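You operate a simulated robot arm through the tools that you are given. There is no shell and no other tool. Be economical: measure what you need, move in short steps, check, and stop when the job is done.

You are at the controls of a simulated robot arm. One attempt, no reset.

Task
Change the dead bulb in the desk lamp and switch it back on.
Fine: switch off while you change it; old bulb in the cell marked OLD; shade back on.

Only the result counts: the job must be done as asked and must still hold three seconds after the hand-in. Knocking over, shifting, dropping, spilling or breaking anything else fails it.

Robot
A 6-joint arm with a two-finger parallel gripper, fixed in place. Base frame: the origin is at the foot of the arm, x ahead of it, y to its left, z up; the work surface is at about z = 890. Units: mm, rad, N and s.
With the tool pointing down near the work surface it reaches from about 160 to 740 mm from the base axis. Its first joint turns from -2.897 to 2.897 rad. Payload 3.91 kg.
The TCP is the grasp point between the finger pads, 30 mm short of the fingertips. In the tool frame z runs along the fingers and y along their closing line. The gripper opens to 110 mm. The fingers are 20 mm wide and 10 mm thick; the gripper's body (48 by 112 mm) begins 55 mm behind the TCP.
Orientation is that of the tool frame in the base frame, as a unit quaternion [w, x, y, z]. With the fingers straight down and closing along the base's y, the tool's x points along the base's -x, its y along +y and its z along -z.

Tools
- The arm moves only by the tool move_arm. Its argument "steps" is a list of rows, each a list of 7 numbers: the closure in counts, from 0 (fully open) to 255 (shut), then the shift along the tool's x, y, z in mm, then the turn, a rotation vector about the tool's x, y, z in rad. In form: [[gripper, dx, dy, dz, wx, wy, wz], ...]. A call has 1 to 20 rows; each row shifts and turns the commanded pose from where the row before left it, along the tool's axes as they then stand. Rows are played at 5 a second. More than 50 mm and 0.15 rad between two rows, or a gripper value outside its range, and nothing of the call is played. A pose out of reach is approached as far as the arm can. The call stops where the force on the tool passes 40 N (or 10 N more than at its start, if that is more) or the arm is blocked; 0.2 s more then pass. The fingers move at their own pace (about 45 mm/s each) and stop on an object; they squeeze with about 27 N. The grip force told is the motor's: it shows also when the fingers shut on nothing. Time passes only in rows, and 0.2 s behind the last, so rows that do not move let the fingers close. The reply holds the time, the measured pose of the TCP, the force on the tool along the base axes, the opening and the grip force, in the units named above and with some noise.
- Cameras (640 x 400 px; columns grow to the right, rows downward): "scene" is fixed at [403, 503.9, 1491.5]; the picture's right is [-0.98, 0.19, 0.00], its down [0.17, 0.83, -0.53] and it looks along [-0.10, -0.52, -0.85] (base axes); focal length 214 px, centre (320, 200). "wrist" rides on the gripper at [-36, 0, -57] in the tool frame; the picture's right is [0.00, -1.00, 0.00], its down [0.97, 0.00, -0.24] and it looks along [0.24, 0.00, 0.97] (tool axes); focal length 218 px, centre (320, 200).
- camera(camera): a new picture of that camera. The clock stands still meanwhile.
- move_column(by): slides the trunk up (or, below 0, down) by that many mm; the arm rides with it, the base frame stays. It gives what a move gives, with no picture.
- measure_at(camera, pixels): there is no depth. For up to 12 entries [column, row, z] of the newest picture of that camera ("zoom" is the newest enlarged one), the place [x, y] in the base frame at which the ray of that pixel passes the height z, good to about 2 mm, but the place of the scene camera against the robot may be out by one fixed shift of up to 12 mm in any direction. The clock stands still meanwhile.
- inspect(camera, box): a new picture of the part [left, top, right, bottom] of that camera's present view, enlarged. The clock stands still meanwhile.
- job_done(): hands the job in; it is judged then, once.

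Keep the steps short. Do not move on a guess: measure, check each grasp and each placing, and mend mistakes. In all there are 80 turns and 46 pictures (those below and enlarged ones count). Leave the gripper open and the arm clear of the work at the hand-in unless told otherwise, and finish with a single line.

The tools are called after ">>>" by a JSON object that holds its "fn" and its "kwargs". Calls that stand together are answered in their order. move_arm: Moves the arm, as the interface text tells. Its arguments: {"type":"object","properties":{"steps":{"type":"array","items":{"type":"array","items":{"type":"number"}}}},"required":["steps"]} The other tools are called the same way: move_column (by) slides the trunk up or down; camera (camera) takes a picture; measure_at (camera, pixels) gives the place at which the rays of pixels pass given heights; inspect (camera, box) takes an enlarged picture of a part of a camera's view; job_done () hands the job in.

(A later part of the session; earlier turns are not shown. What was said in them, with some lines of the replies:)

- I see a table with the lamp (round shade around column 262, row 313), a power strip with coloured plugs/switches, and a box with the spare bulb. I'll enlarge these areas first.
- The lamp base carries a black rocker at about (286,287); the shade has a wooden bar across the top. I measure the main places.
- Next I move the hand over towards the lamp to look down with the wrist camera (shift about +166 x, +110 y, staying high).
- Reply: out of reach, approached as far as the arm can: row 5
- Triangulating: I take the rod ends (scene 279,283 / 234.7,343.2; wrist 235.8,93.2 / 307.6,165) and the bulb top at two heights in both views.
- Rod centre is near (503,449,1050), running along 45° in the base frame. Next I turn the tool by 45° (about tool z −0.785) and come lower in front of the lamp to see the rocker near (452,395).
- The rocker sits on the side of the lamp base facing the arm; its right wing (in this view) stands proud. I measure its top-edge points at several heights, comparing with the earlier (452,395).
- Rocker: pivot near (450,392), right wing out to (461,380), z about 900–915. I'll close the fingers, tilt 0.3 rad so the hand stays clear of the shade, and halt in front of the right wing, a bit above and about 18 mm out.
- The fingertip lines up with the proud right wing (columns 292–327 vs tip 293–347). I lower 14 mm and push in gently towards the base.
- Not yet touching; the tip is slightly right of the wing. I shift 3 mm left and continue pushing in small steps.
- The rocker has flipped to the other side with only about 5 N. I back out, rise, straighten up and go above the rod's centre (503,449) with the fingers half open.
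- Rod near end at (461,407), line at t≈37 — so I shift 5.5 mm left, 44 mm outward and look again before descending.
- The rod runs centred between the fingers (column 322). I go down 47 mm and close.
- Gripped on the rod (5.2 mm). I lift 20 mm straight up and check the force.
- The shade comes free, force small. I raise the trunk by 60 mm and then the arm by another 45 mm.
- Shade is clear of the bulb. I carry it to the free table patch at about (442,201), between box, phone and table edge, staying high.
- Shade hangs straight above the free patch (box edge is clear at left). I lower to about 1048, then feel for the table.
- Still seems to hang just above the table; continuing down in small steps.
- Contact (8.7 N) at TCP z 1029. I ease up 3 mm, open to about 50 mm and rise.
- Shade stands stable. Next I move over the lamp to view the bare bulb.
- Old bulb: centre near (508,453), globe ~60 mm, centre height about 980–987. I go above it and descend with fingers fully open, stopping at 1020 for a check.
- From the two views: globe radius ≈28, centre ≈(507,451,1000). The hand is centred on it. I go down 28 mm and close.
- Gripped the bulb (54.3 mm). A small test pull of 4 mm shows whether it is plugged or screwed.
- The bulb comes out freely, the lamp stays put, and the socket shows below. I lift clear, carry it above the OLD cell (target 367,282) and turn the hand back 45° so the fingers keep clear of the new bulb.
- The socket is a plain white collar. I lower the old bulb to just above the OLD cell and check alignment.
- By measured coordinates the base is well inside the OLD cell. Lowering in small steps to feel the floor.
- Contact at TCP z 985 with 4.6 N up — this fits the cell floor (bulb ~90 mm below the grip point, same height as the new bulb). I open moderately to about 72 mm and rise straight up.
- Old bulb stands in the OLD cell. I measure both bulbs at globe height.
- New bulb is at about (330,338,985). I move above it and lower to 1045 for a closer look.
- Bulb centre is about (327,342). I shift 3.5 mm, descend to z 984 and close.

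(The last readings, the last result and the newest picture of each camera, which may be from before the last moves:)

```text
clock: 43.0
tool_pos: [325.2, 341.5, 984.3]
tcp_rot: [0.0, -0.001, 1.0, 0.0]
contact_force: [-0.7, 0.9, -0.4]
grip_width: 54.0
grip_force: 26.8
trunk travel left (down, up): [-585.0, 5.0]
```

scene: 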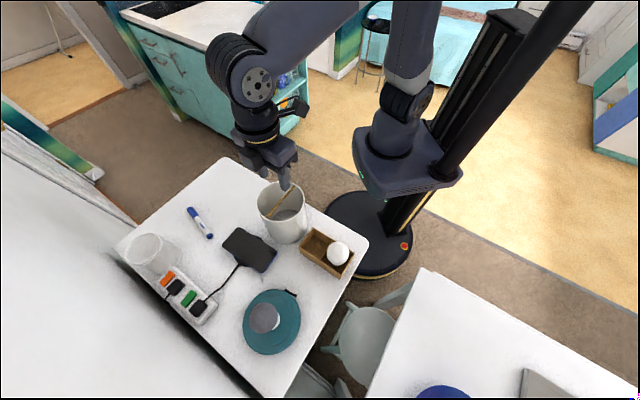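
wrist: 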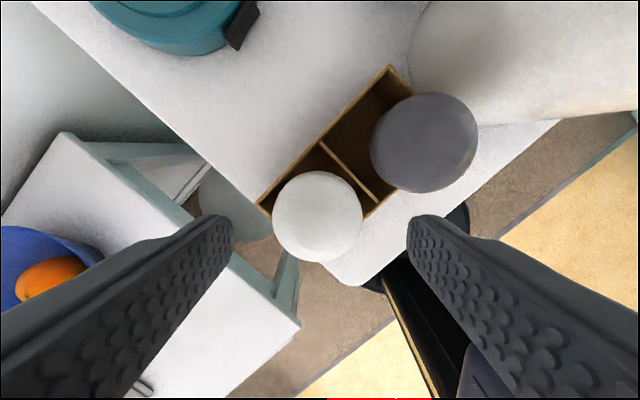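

New bulb gripped (54 mm). I lift it clear, carry it above the socket at (506.5,451.4) and turn to the same 45° heading.

>>> {"fn": "move_arm", "kwargs": {"steps": [[255, 0, 0, -10, 0, 0, 0], [255, 0, 0, -35, 0, 0, 0], [255, 0, 0, -40, 0, 0, 0], [255, 0, 0, -35, 0, 0, 0], [255, -30.2, 18.3, 0, 0, 0, 0], [255, -30.2, 18.3, 0, 0, 0, 0], [255, -30.2, 18.3, 0, 0, 0, 0], [255, -30.2, 18.3, 0, 0, 0, 0], [255, -30.2, 18.3, 0, 0, 0, 0], [255, -30.2, 18.3, 0, 0, 0, 0], [255, 0, 0, 0, 0, 0, -0.131], [255, 0, 0, 0, 0, 0, -0.131], [255, 0, 0, 0, 0, 0, -0.131], [255, 0, 0, 0, 0, 0, -0.131], [255, 0, 0, 0, 0, 0, -0.131], [255, 0, 0, 0, 0, 0, -0.13], [255, 0, 0, 0, 0, 0, 0]]}}

>>> {"fn": "camera", "kwargs": {"camera": "wrist"}}

```text
clock: 46.6
tool_pos: [506.1, 452.0, 1103.8]
tcp_rot: [0.0, -0.384, 0.923, 0.001]
contact_force: [-0.1, -0.7, -0.3]
grip_width: 53.8
grip_force: 26.4
trunk travel left (down, up): [-585.0, 5.0]
```

```text
9 pictures are left
```

wrist: 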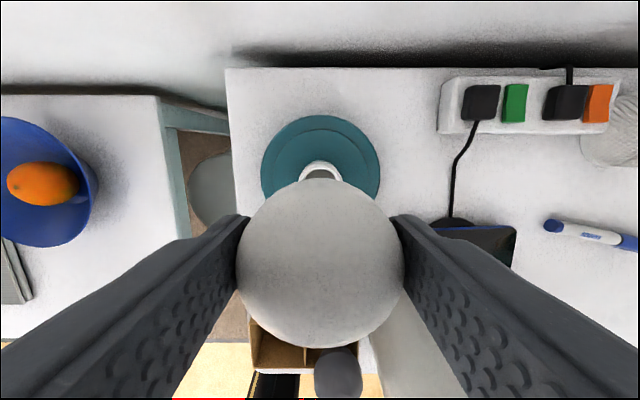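

The new bulb sits about 14 mm lower in the grip than the old one did and ~3 mm nearer the arm, so I shift 3 mm outward and lower toward the collar, feeling for contact.

>>> {"fn": "move_arm", "kwargs": {"steps": [[255, -3, 0, 20, 0, 0, 0], [255, 0, 0, 20, 0, 0, 0], [255, 0, 0, 5, 0, 0, 0], [255, 0, 0, 0, 0, 0, 0]]}}

>>> {"fn": "inspect", "kwargs": {"camera": "scene", "box": [220, 260, 320, 360]}}

```text
clock: 47.6
tool_pos: [509.5, 453.4, 1058.6]
tcp_rot: [0.0, -0.383, 0.924, -0.001]
contact_force: [0.0, 0.3, -0.5]
grip_width: 54.0
grip_force: 26.6
trunk travel left (down, up): [-585.0, 5.0]
```

```text
4.00 times, centred on (270, 310) of scene
```

zoom: 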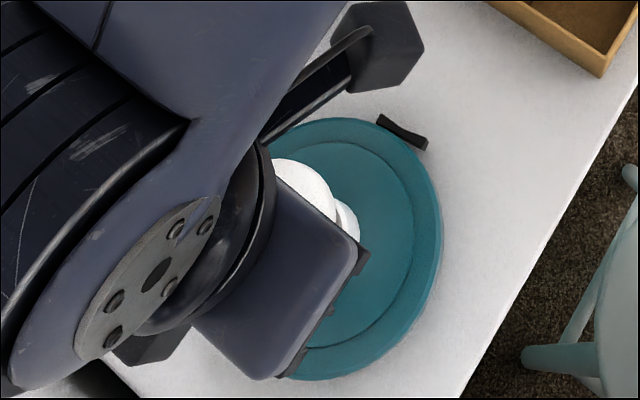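

View is blocked by the hand, so I go on by feel in 2–3 mm steps.

>>> {"fn": "move_arm", "kwargs": {"steps": [[255, 0, 0, 3, 0, 0, 0], [255, 0, 0, 3, 0, 0, 0], [255, 0, 0, 3, 0, 0, 0], [255, 0, 0, 3, 0, 0, 0], [255, 0, 0, 0, 0, 0, 0]]}}

```text
clock: 48.8
tool_pos: [508.1, 452.6, 1047.8]
tcp_rot: [0.0, -0.383, 0.924, 0.001]
contact_force: [0.2, 0.0, -1.5]
grip_width: 53.7
grip_force: 26.6
trunk travel left (down, up): [-585.0, 5.0]
```

>>> {"fn": "move_arm", "kwargs": {"steps": [[255, 0, 0, 3, 0, 0, 0], [255, 0, 0, 3, 0, 0, 0], [255, 0, 0, 2, 0, 0, 0], [255, 0, 0, 2, 0, 0, 0], [255, 0, 0, 0, 0, 0, 0]]}}

```text
clock: 50.0
tool_pos: [508.3, 453.1, 1037.5]
tcp_rot: [0.0, -0.383, 0.924, 0.0]
contact_force: [-0.1, -0.6, -0.9]
grip_width: 53.9
grip_force: 26.6
trunk travel left (down, up): [-585.0, 5.0]
```

>>> {"fn": "move_arm", "kwargs": {"steps": [[255, 0, 0, 3, 0, 0, 0], [255, 0, 0, 3, 0, 0, 0], [255, 0, 0, 2, 0, 0, 0], [255, 0, 0, 2, 0, 0, 0], [255, 0, 0, 0, 0, 0, 0]]}}

```text
clock: 51.2
tool_pos: [508.8, 453.5, 1027.1]
tcp_rot: [0.001, -0.383, 0.924, -0.001]
contact_force: [0.2, 0.0, -0.7]
grip_width: 54.1
grip_force: 26.9
trunk travel left (down, up): [-585.0, 5.0]
```

Still free; continuing toward the expected seat at roughly 1012–1019.

>>> {"fn": "move_arm", "kwargs": {"steps": [[255, 0, 0, 2, 0, 0, 0], [255, 0, 0, 2, 0, 0, 0], [255, 0, 0, 2, 0, 0, 0], [255, 0, 0, 2, 0, 0, 0], [255, 0, 0, 0, 0, 0, 0]]}}

```text
clock: 52.4
tool_pos: [508.4, 453.7, 1019.9]
tcp_rot: [0.0, -0.382, 0.924, 0.0]
contact_force: [-0.2, -0.5, -0.8]
grip_width: 53.8
grip_force: 26.8
trunk travel left (down, up): [-585.0, 5.0]
```

>>> {"fn": "move_arm", "kwargs": {"steps": [[255, 0, 0, 2, 0, 0, 0], [255, 0, 0, 2, 0, 0, 0], [255, 0, 0, 2, 0, 0, 0], [255, 0, 0, 0, 0, 0, 0]]}}

```text
clock: 53.4
tool_pos: [508.4, 453.6, 1016.4]
tcp_rot: [0.002, -0.382, 0.924, 0.001]
contact_force: [3.8, 2.9, 13.8]
grip_width: 53.9
grip_force: 27.3
trunk travel left (down, up): [-585.0, 5.0]
```

Firm contact (14 N) at TCP 1016, giving the bulb's bottom at ≈926 — matches where the old one sat. I ease off 1.5 mm, open, and rise to look.

>>> {"fn": "move_arm", "kwargs": {"steps": [[255, 0, 0, -1.5, 0, 0, 0], [100, 0, 0, 0, 0, 0, 0], [60, 0, 0, 0, 0, 0, 0], [60, 0, 0, 0, 0, 0, 0], [60, 0, 0, -15, 0, 0, 0], [60, 0, 0, -30, 0, 0, 0], [60, 0, 0, -40, 0, 0, 0], [60, 42, 0, -33, 0, 0, 0], [60, 0, 0, 0, 0, 0, 0]]}}

>>> {"fn": "camera", "kwargs": {"camera": "wrist"}}

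```text
refused: row 8 steps farther than a row can; nothing moved
```

```text
7 pictures are left
```

wrist: 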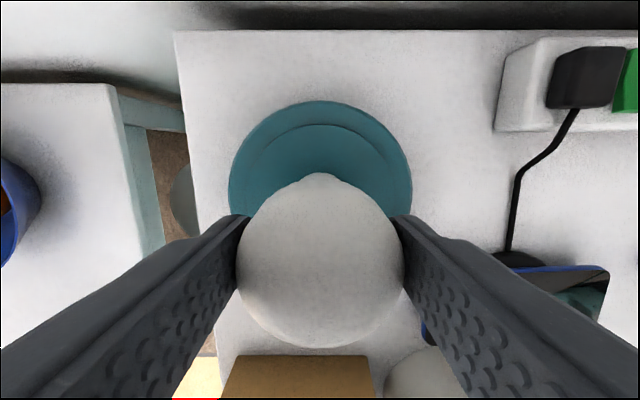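

A row was too long. Repeating with shorter rows.

>>> {"fn": "move_arm", "kwargs": {"steps": [[255, 0, 0, -1.5, 0, 0, 0], [100, 0, 0, 0, 0, 0, 0], [60, 0, 0, 0, 0, 0, 0], [60, 0, 0, 0, 0, 0, 0], [60, 0, 0, -15, 0, 0, 0], [60, 0, 0, -30, 0, 0, 0], [60, 0, 0, -40, 0, 0, 0], [60, 20, 0, -20, 0, 0, 0], [60, 20, 0, -15, 0, 0, 0], [60, 0, 0, 0, 0, 0, 0]]}}

>>> {"fn": "camera", "kwargs": {"camera": "wrist"}}

```text
clock: 55.6
tool_pos: [478.9, 424.7, 1137.0]
tcp_rot: [0.0, -0.383, 0.924, 0.0]
contact_force: [-0.7, 0.5, -0.1]
grip_width: 84.1
grip_force: 0.0
trunk travel left (down, up): [-585.0, 5.0]
```

```text
6 pictures are left
```

wrist: 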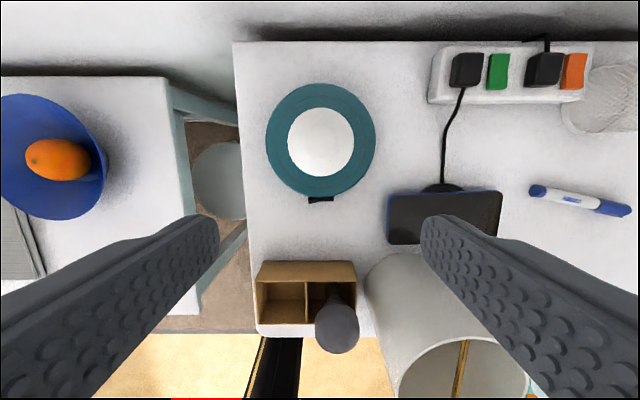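

New bulb sits upright and centred in the lamp. Next I fetch the shade: back to (441,202.5), down to 1030 and close on the rod.

>>> {"fn": "move_arm", "kwargs": {"steps": [[140, 26.3, -18.6, 0, 0, 0, 0], [140, 26.3, -18.6, 0, 0, 0, 0], [140, 26.3, -18.6, 0, 0, 0, 0], [140, 26.3, -18.6, 0, 0, 0, 0], [140, 26.3, -18.6, 0, 0, 0, 0], [140, 26.2, -18.6, 0, 0, 0, 0], [140, 26.2, -18.7, 0, 0, 0, 0], [140, 0, 0, 0, 0, 0, 0], [140, 0, 0, 30, 0, 0, 0], [140, 0, 0, 30, 0, 0, 0], [140, 0, 0, 25, 0, 0, 0], [140, 0, 0, 21, 0, 0, 0], [140, 0, 0, 0, 0, 0, 0]]}}

```text
clock: 58.4
tool_pos: [442.8, 202.6, 1030.0]
tcp_rot: [0.0, -0.383, 0.924, 0.0]
contact_force: [0.6, -0.2, 1.1]
grip_width: 49.5
grip_force: 0.2
trunk travel left (down, up): [-585.0, 5.0]
```

>>> {"fn": "move_arm", "kwargs": {"steps": [[255, 0, 0, 0, 0, 0, 0], [255, 0, 0, 0, 0, 0, 0], [255, 0, 0, 0, 0, 0, 0], [255, 0, 0, 0, 0, 0, 0], [255, 0, 0, -5, 0, 0, 0], [255, 0, 0, -15, 0, 0, 0], [255, 0, 0, 0, 0, 0, 0]]}}

```text
clock: 60.0
tool_pos: [442.4, 202.7, 1049.4]
tcp_rot: [0.0, -0.383, 0.924, 0.001]
contact_force: [-0.1, 0.1, -1.9]
grip_width: 5.2
grip_force: 26.6
trunk travel left (down, up): [-585.0, 5.0]
```

Shade gripped (5.2 mm) and lifted. I raise it to about 1195 and carry it above the lamp.

>>> {"fn": "move_arm", "kwargs": {"steps": [[255, 0, 0, -30, 0, 0, 0], [255, 0, 0, -40, 0, 0, 0], [255, 0, 0, -40, 0, 0, 0], [255, 0, 0, -36, 0, 0, 0], [255, -27.2, 16.3, 0, 0, 0, 0], [255, -27.2, 16.3, 0, 0, 0, 0], [255, -27.2, 16.3, 0, 0, 0, 0], [255, -27.2, 16.3, 0, 0, 0, 0], [255, -27.2, 16.3, 0, 0, 0, 0], [255, -27.2, 16.3, 0, 0, 0, 0], [255, -27.2, 16.2, 0, 0, 0, 0], [255, -27.1, 16.1, 0, 0, 0, 0], [255, 0, 0, 0, 0, 0, 0]]}}

>>> {"fn": "camera", "kwargs": {"camera": "wrist"}}

```text
clock: 62.8
tool_pos: [503.7, 450.9, 1194.9]
tcp_rot: [0.0, -0.383, 0.924, 0.0]
contact_force: [0.3, 0.1, -1.4]
grip_width: 5.0
grip_force: 26.9
trunk travel left (down, up): [-585.0, 5.0]
```

```text
5 pictures are left
```

wrist: 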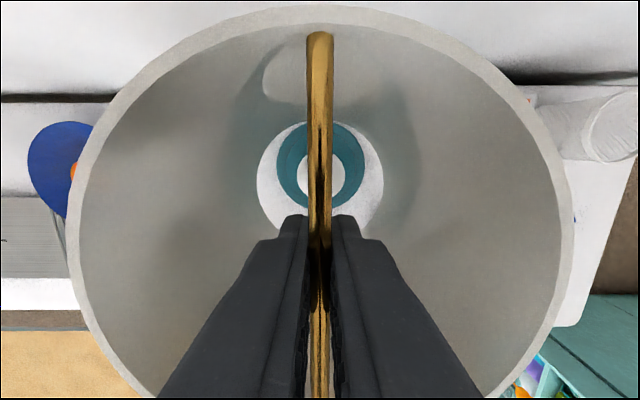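

Through the shade the lamp base looks centred (column 320); the rod is gripped ~3 mm off the first grip, so I correct 1.5 mm outward and lower to about 1078.

>>> {"fn": "move_arm", "kwargs": {"steps": [[255, -1.6, -0.5, 0, 0, 0, 0], [255, 0, 0, 20, 0, 0, 0], [255, 0, 0, 20, 0, 0, 0], [255, 0, 0, 20, 0, 0, 0], [255, 0, 0, 20, 0, 0, 0], [255, 0, 0, 20, 0, 0, 0], [255, 0, 0, 16, 0, 0, 0], [255, 0, 0, 0, 0, 0, 0]]}}

>>> {"fn": "camera", "kwargs": {"camera": "wrist"}}

```text
clock: 64.6
tool_pos: [505.5, 448.9, 1079.1]
tcp_rot: [0.001, -0.383, 0.924, 0.0]
contact_force: [0.2, 0.2, -2.0]
grip_width: 5.1
grip_force: 26.7
trunk travel left (down, up): [-585.0, 5.0]
```

```text
4 pictures are left
```

wrist: 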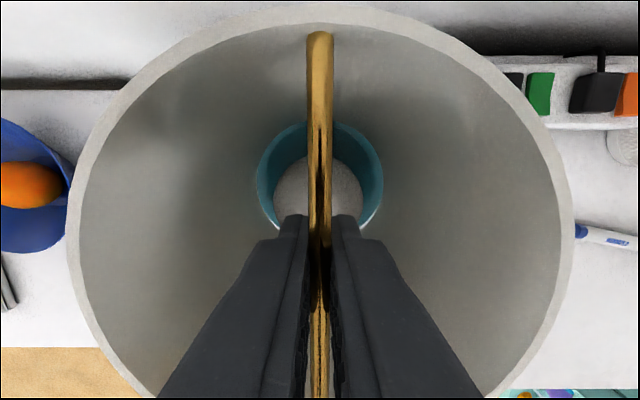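

Well aligned over the base. Lowering in small steps to feel the ledge.

>>> {"fn": "move_arm", "kwargs": {"steps": [[255, 0, 0, 4, 0, 0, 0], [255, 0, 0, 4, 0, 0, 0], [255, 0, 0, 3, 0, 0, 0], [255, 0, 0, 3, 0, 0, 0], [255, 0, 0, 0, 0, 0, 0]]}}

```text
clock: 65.8
tool_pos: [505.7, 448.8, 1064.2]
tcp_rot: [0.001, -0.383, 0.924, 0.0]
contact_force: [-0.6, 0.3, -1.9]
grip_width: 5.2
grip_force: 27.3
trunk travel left (down, up): [-585.0, 5.0]
```

>>> {"fn": "move_arm", "kwargs": {"steps": [[255, 0, 0, 2, 0, 0, 0], [255, 0, 0, 2, 0, 0, 0], [255, 0, 0, 2, 0, 0, 0], [255, 0, 0, 0, 0, 0, 0]]}}

```text
clock: 66.8
tool_pos: [506.1, 448.8, 1059.7]
tcp_rot: [0.0, -0.382, 0.924, 0.0]
contact_force: [0.4, -0.2, 5.8]
grip_width: 5.3
grip_force: 27.1
trunk travel left (down, up): [-585.0, 5.0]
```

Contact (≈6 N) at 1060, where the seat is expected. I release, rise and inspect.

>>> {"fn": "move_arm", "kwargs": {"steps": [[255, 0, 0, -0.8, 0, 0, 0], [200, 0, 0, 0, 0, 0, 0], [140, 0, 0, 0, 0, 0, 0], [140, 0, 0, 0, 0, 0, 0], [140, 0, 0, -15, 0, 0, 0], [140, 0, 0, -40, 0, 0, 0], [140, 20, 0, -20, 0, 0, 0], [140, 45, 0, 0, 0, 0, 0], [140, 45, 0, 0, 0, 0, 0], [140, 0, 0, 0, 0, 0, 0]]}}

>>> {"fn": "inspect", "kwargs": {"camera": "wrist", "box": [220, 0, 420, 160]}}

```text
clock: 69.0
tool_pos: [426.3, 371.8, 1135.2]
tcp_rot: [0.0, -0.383, 0.924, 0.001]
contact_force: [0.0, 0.6, -0.2]
grip_width: 49.5
grip_force: 0.0
trunk travel left (down, up): [-585.0, 5.0]
```

```text
2.50 times, centred on (320, 80) of wrist
```

zoom: 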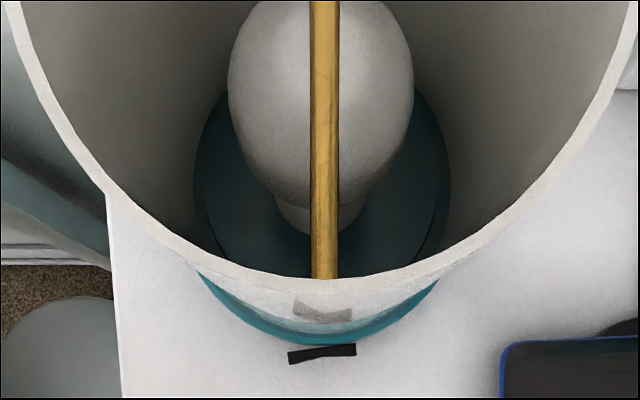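

Shade sits squarely on its ledge, bulb upright inside. The rocker's left wing is now proud. I shut the fingers, tilt 0.3 rad and go down in front of the left wing (t≈24).

>>> {"fn": "move_arm", "kwargs": {"steps": [[255, 4.3, 14.5, 0, 0, 0, 0], [255, 0, 0, 0, 0, -0.15, 0], [255, 0, 0, 0, 0, -0.15, 0], [255, 11.8, 0, 38.2, 0, 0, 0], [255, 11.8, 0, 38.2, 0, 0, 0], [255, 11.8, 0, 38.2, 0, 0, 0], [255, 11.8, 0, 38.2, 0, 0, 0], [255, 8.9, 0, 28.6, 0, 0, 0], [255, 3.2, 0, 10.5, 0, 0, 0], [255, 0, 0, 0, 0, 0, 0]]}}

```text
clock: 71.2
tool_pos: [413.9, 378.6, 934.2]
tcp_rot: [0.138, -0.378, 0.914, 0.057]
contact_force: [-0.4, -0.3, -0.1]
grip_width: 0.0
grip_force: 26.6
trunk travel left (down, up): [-585.0, 5.0]
```

>>> {"fn": "move_arm", "kwargs": {"steps": [[255, -4.78, 0, 1.48, 0, 0, 0], [255, -4.78, 0, 1.48, 0, 0, 0], [255, -3.82, 0, 1.18, 0, 0, 0], [255, -1.9, 0, 0.6, 0, 0, 0], [255, -1.9, 0, 0.6, 0, 0, 0], [255, -1.9, 0, 0.6, 0, 0, 0], [255, -1.9, 0, 0.6, 0, 0, 0], [255, -1.9, 0, 0.6, 0, 0, 0], [255, -1.9, 0, 0.6, 0, 0, 0], [255, 0, 0, 0, 0, 0, 0]]}}

>>> {"fn": "camera", "kwargs": {"camera": "wrist"}}

```text
clock: 73.4
tool_pos: [432.3, 396.8, 933.9]
tcp_rot: [0.138, -0.379, 0.913, 0.056]
contact_force: [-4.3, -5.4, 0.3]
grip_width: 0.1
grip_force: 27.2
trunk travel left (down, up): [-585.0, 5.0]
```

```text
2 pictures are left
```

wrist: 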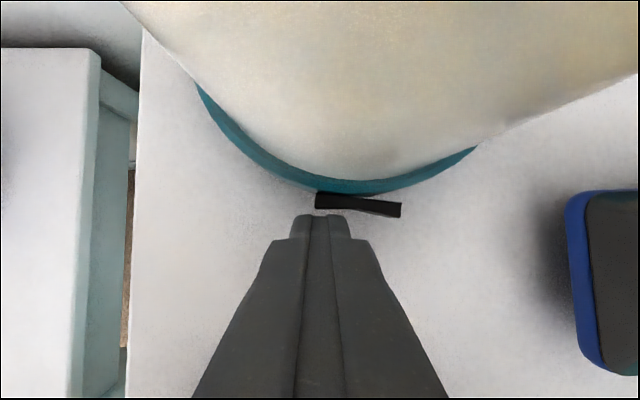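

The rocker has flipped back (right wing proud) and the shade shows a warm glow: the lamp is on. I back off, rise, straighten and open the hand clear of the work.

>>> {"fn": "move_arm", "kwargs": {"steps": [[255, 23.9, 0, -7.4, 0, 0, 0], [255, -11.8, 0, -38.2, 0, 0, 0], [255, -11.8, 0, -38.2, 0, 0, 0], [255, -11.8, 0, -38.2, 0, 0, 0], [255, -11.8, 0, -38.2, 0, 0, 0], [255, -11.8, 0, -38.2, 0, 0, 0], [255, 0, 0, 0, 0, 0.15, 0], [255, 0, 0, 0, 0, 0.15, 0], [0, 40, -20, -10, 0, 0, 0], [0, 40, -20, -10, 0, 0, 0], [0, 40, -20, -10, 0, 0, 0], [0, 0, 0, 0, 0, 0, 0], [0, 0, 0, 0, 0, 0, 0]]}}

>>> {"fn": "camera", "kwargs": {"camera": "scene"}}

```text
clock: 76.2
tool_pos: [373.2, 251.8, 1165.3]
tcp_rot: [0.0, -0.382, 0.924, -0.001]
contact_force: [0.9, -0.1, 0.8]
grip_width: 104.5
grip_force: 0.1
trunk travel left (down, up): [-585.0, 5.0]
```

```text
1 pictures are left
```

scene: 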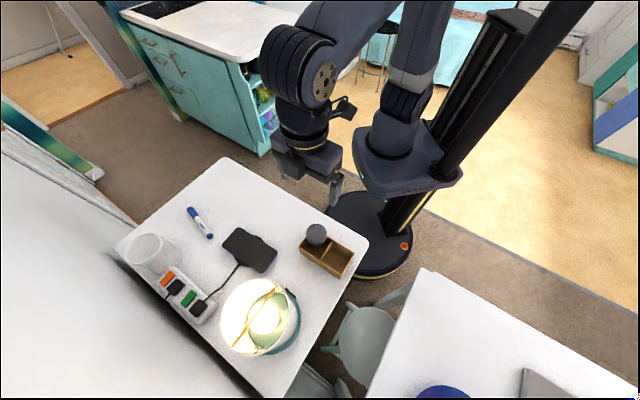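

The lamp is lit. The old bulb at (316,234) looks close to the box edge, so I use the last picture to check it's inside the OLD cell.

>>> {"fn": "inspect", "kwargs": {"camera": "scene", "box": [285, 210, 365, 290]}}

```text
5.00 times, centred on (325, 250) of scene
```

zoom: 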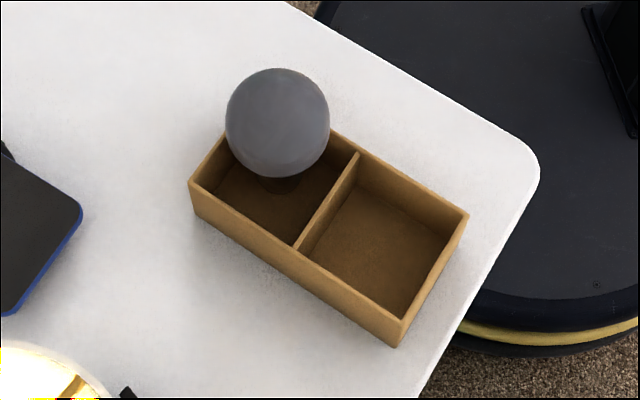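

The old bulb stands upright inside the OLD cell with its cap on the floor. The box hasn't moved, the lamp is lit with its shade on, and the hand is open and clear, so I hand the job in.

>>> {"fn": "job_done", "kwargs": {}}

```text
The job is handed in.
```

The new bulb is in and the lamp is lit with its shade back on; it was switched off during the change, and the old bulb stands in the cell that was empty, which I took as OLD because I never saw the marking.
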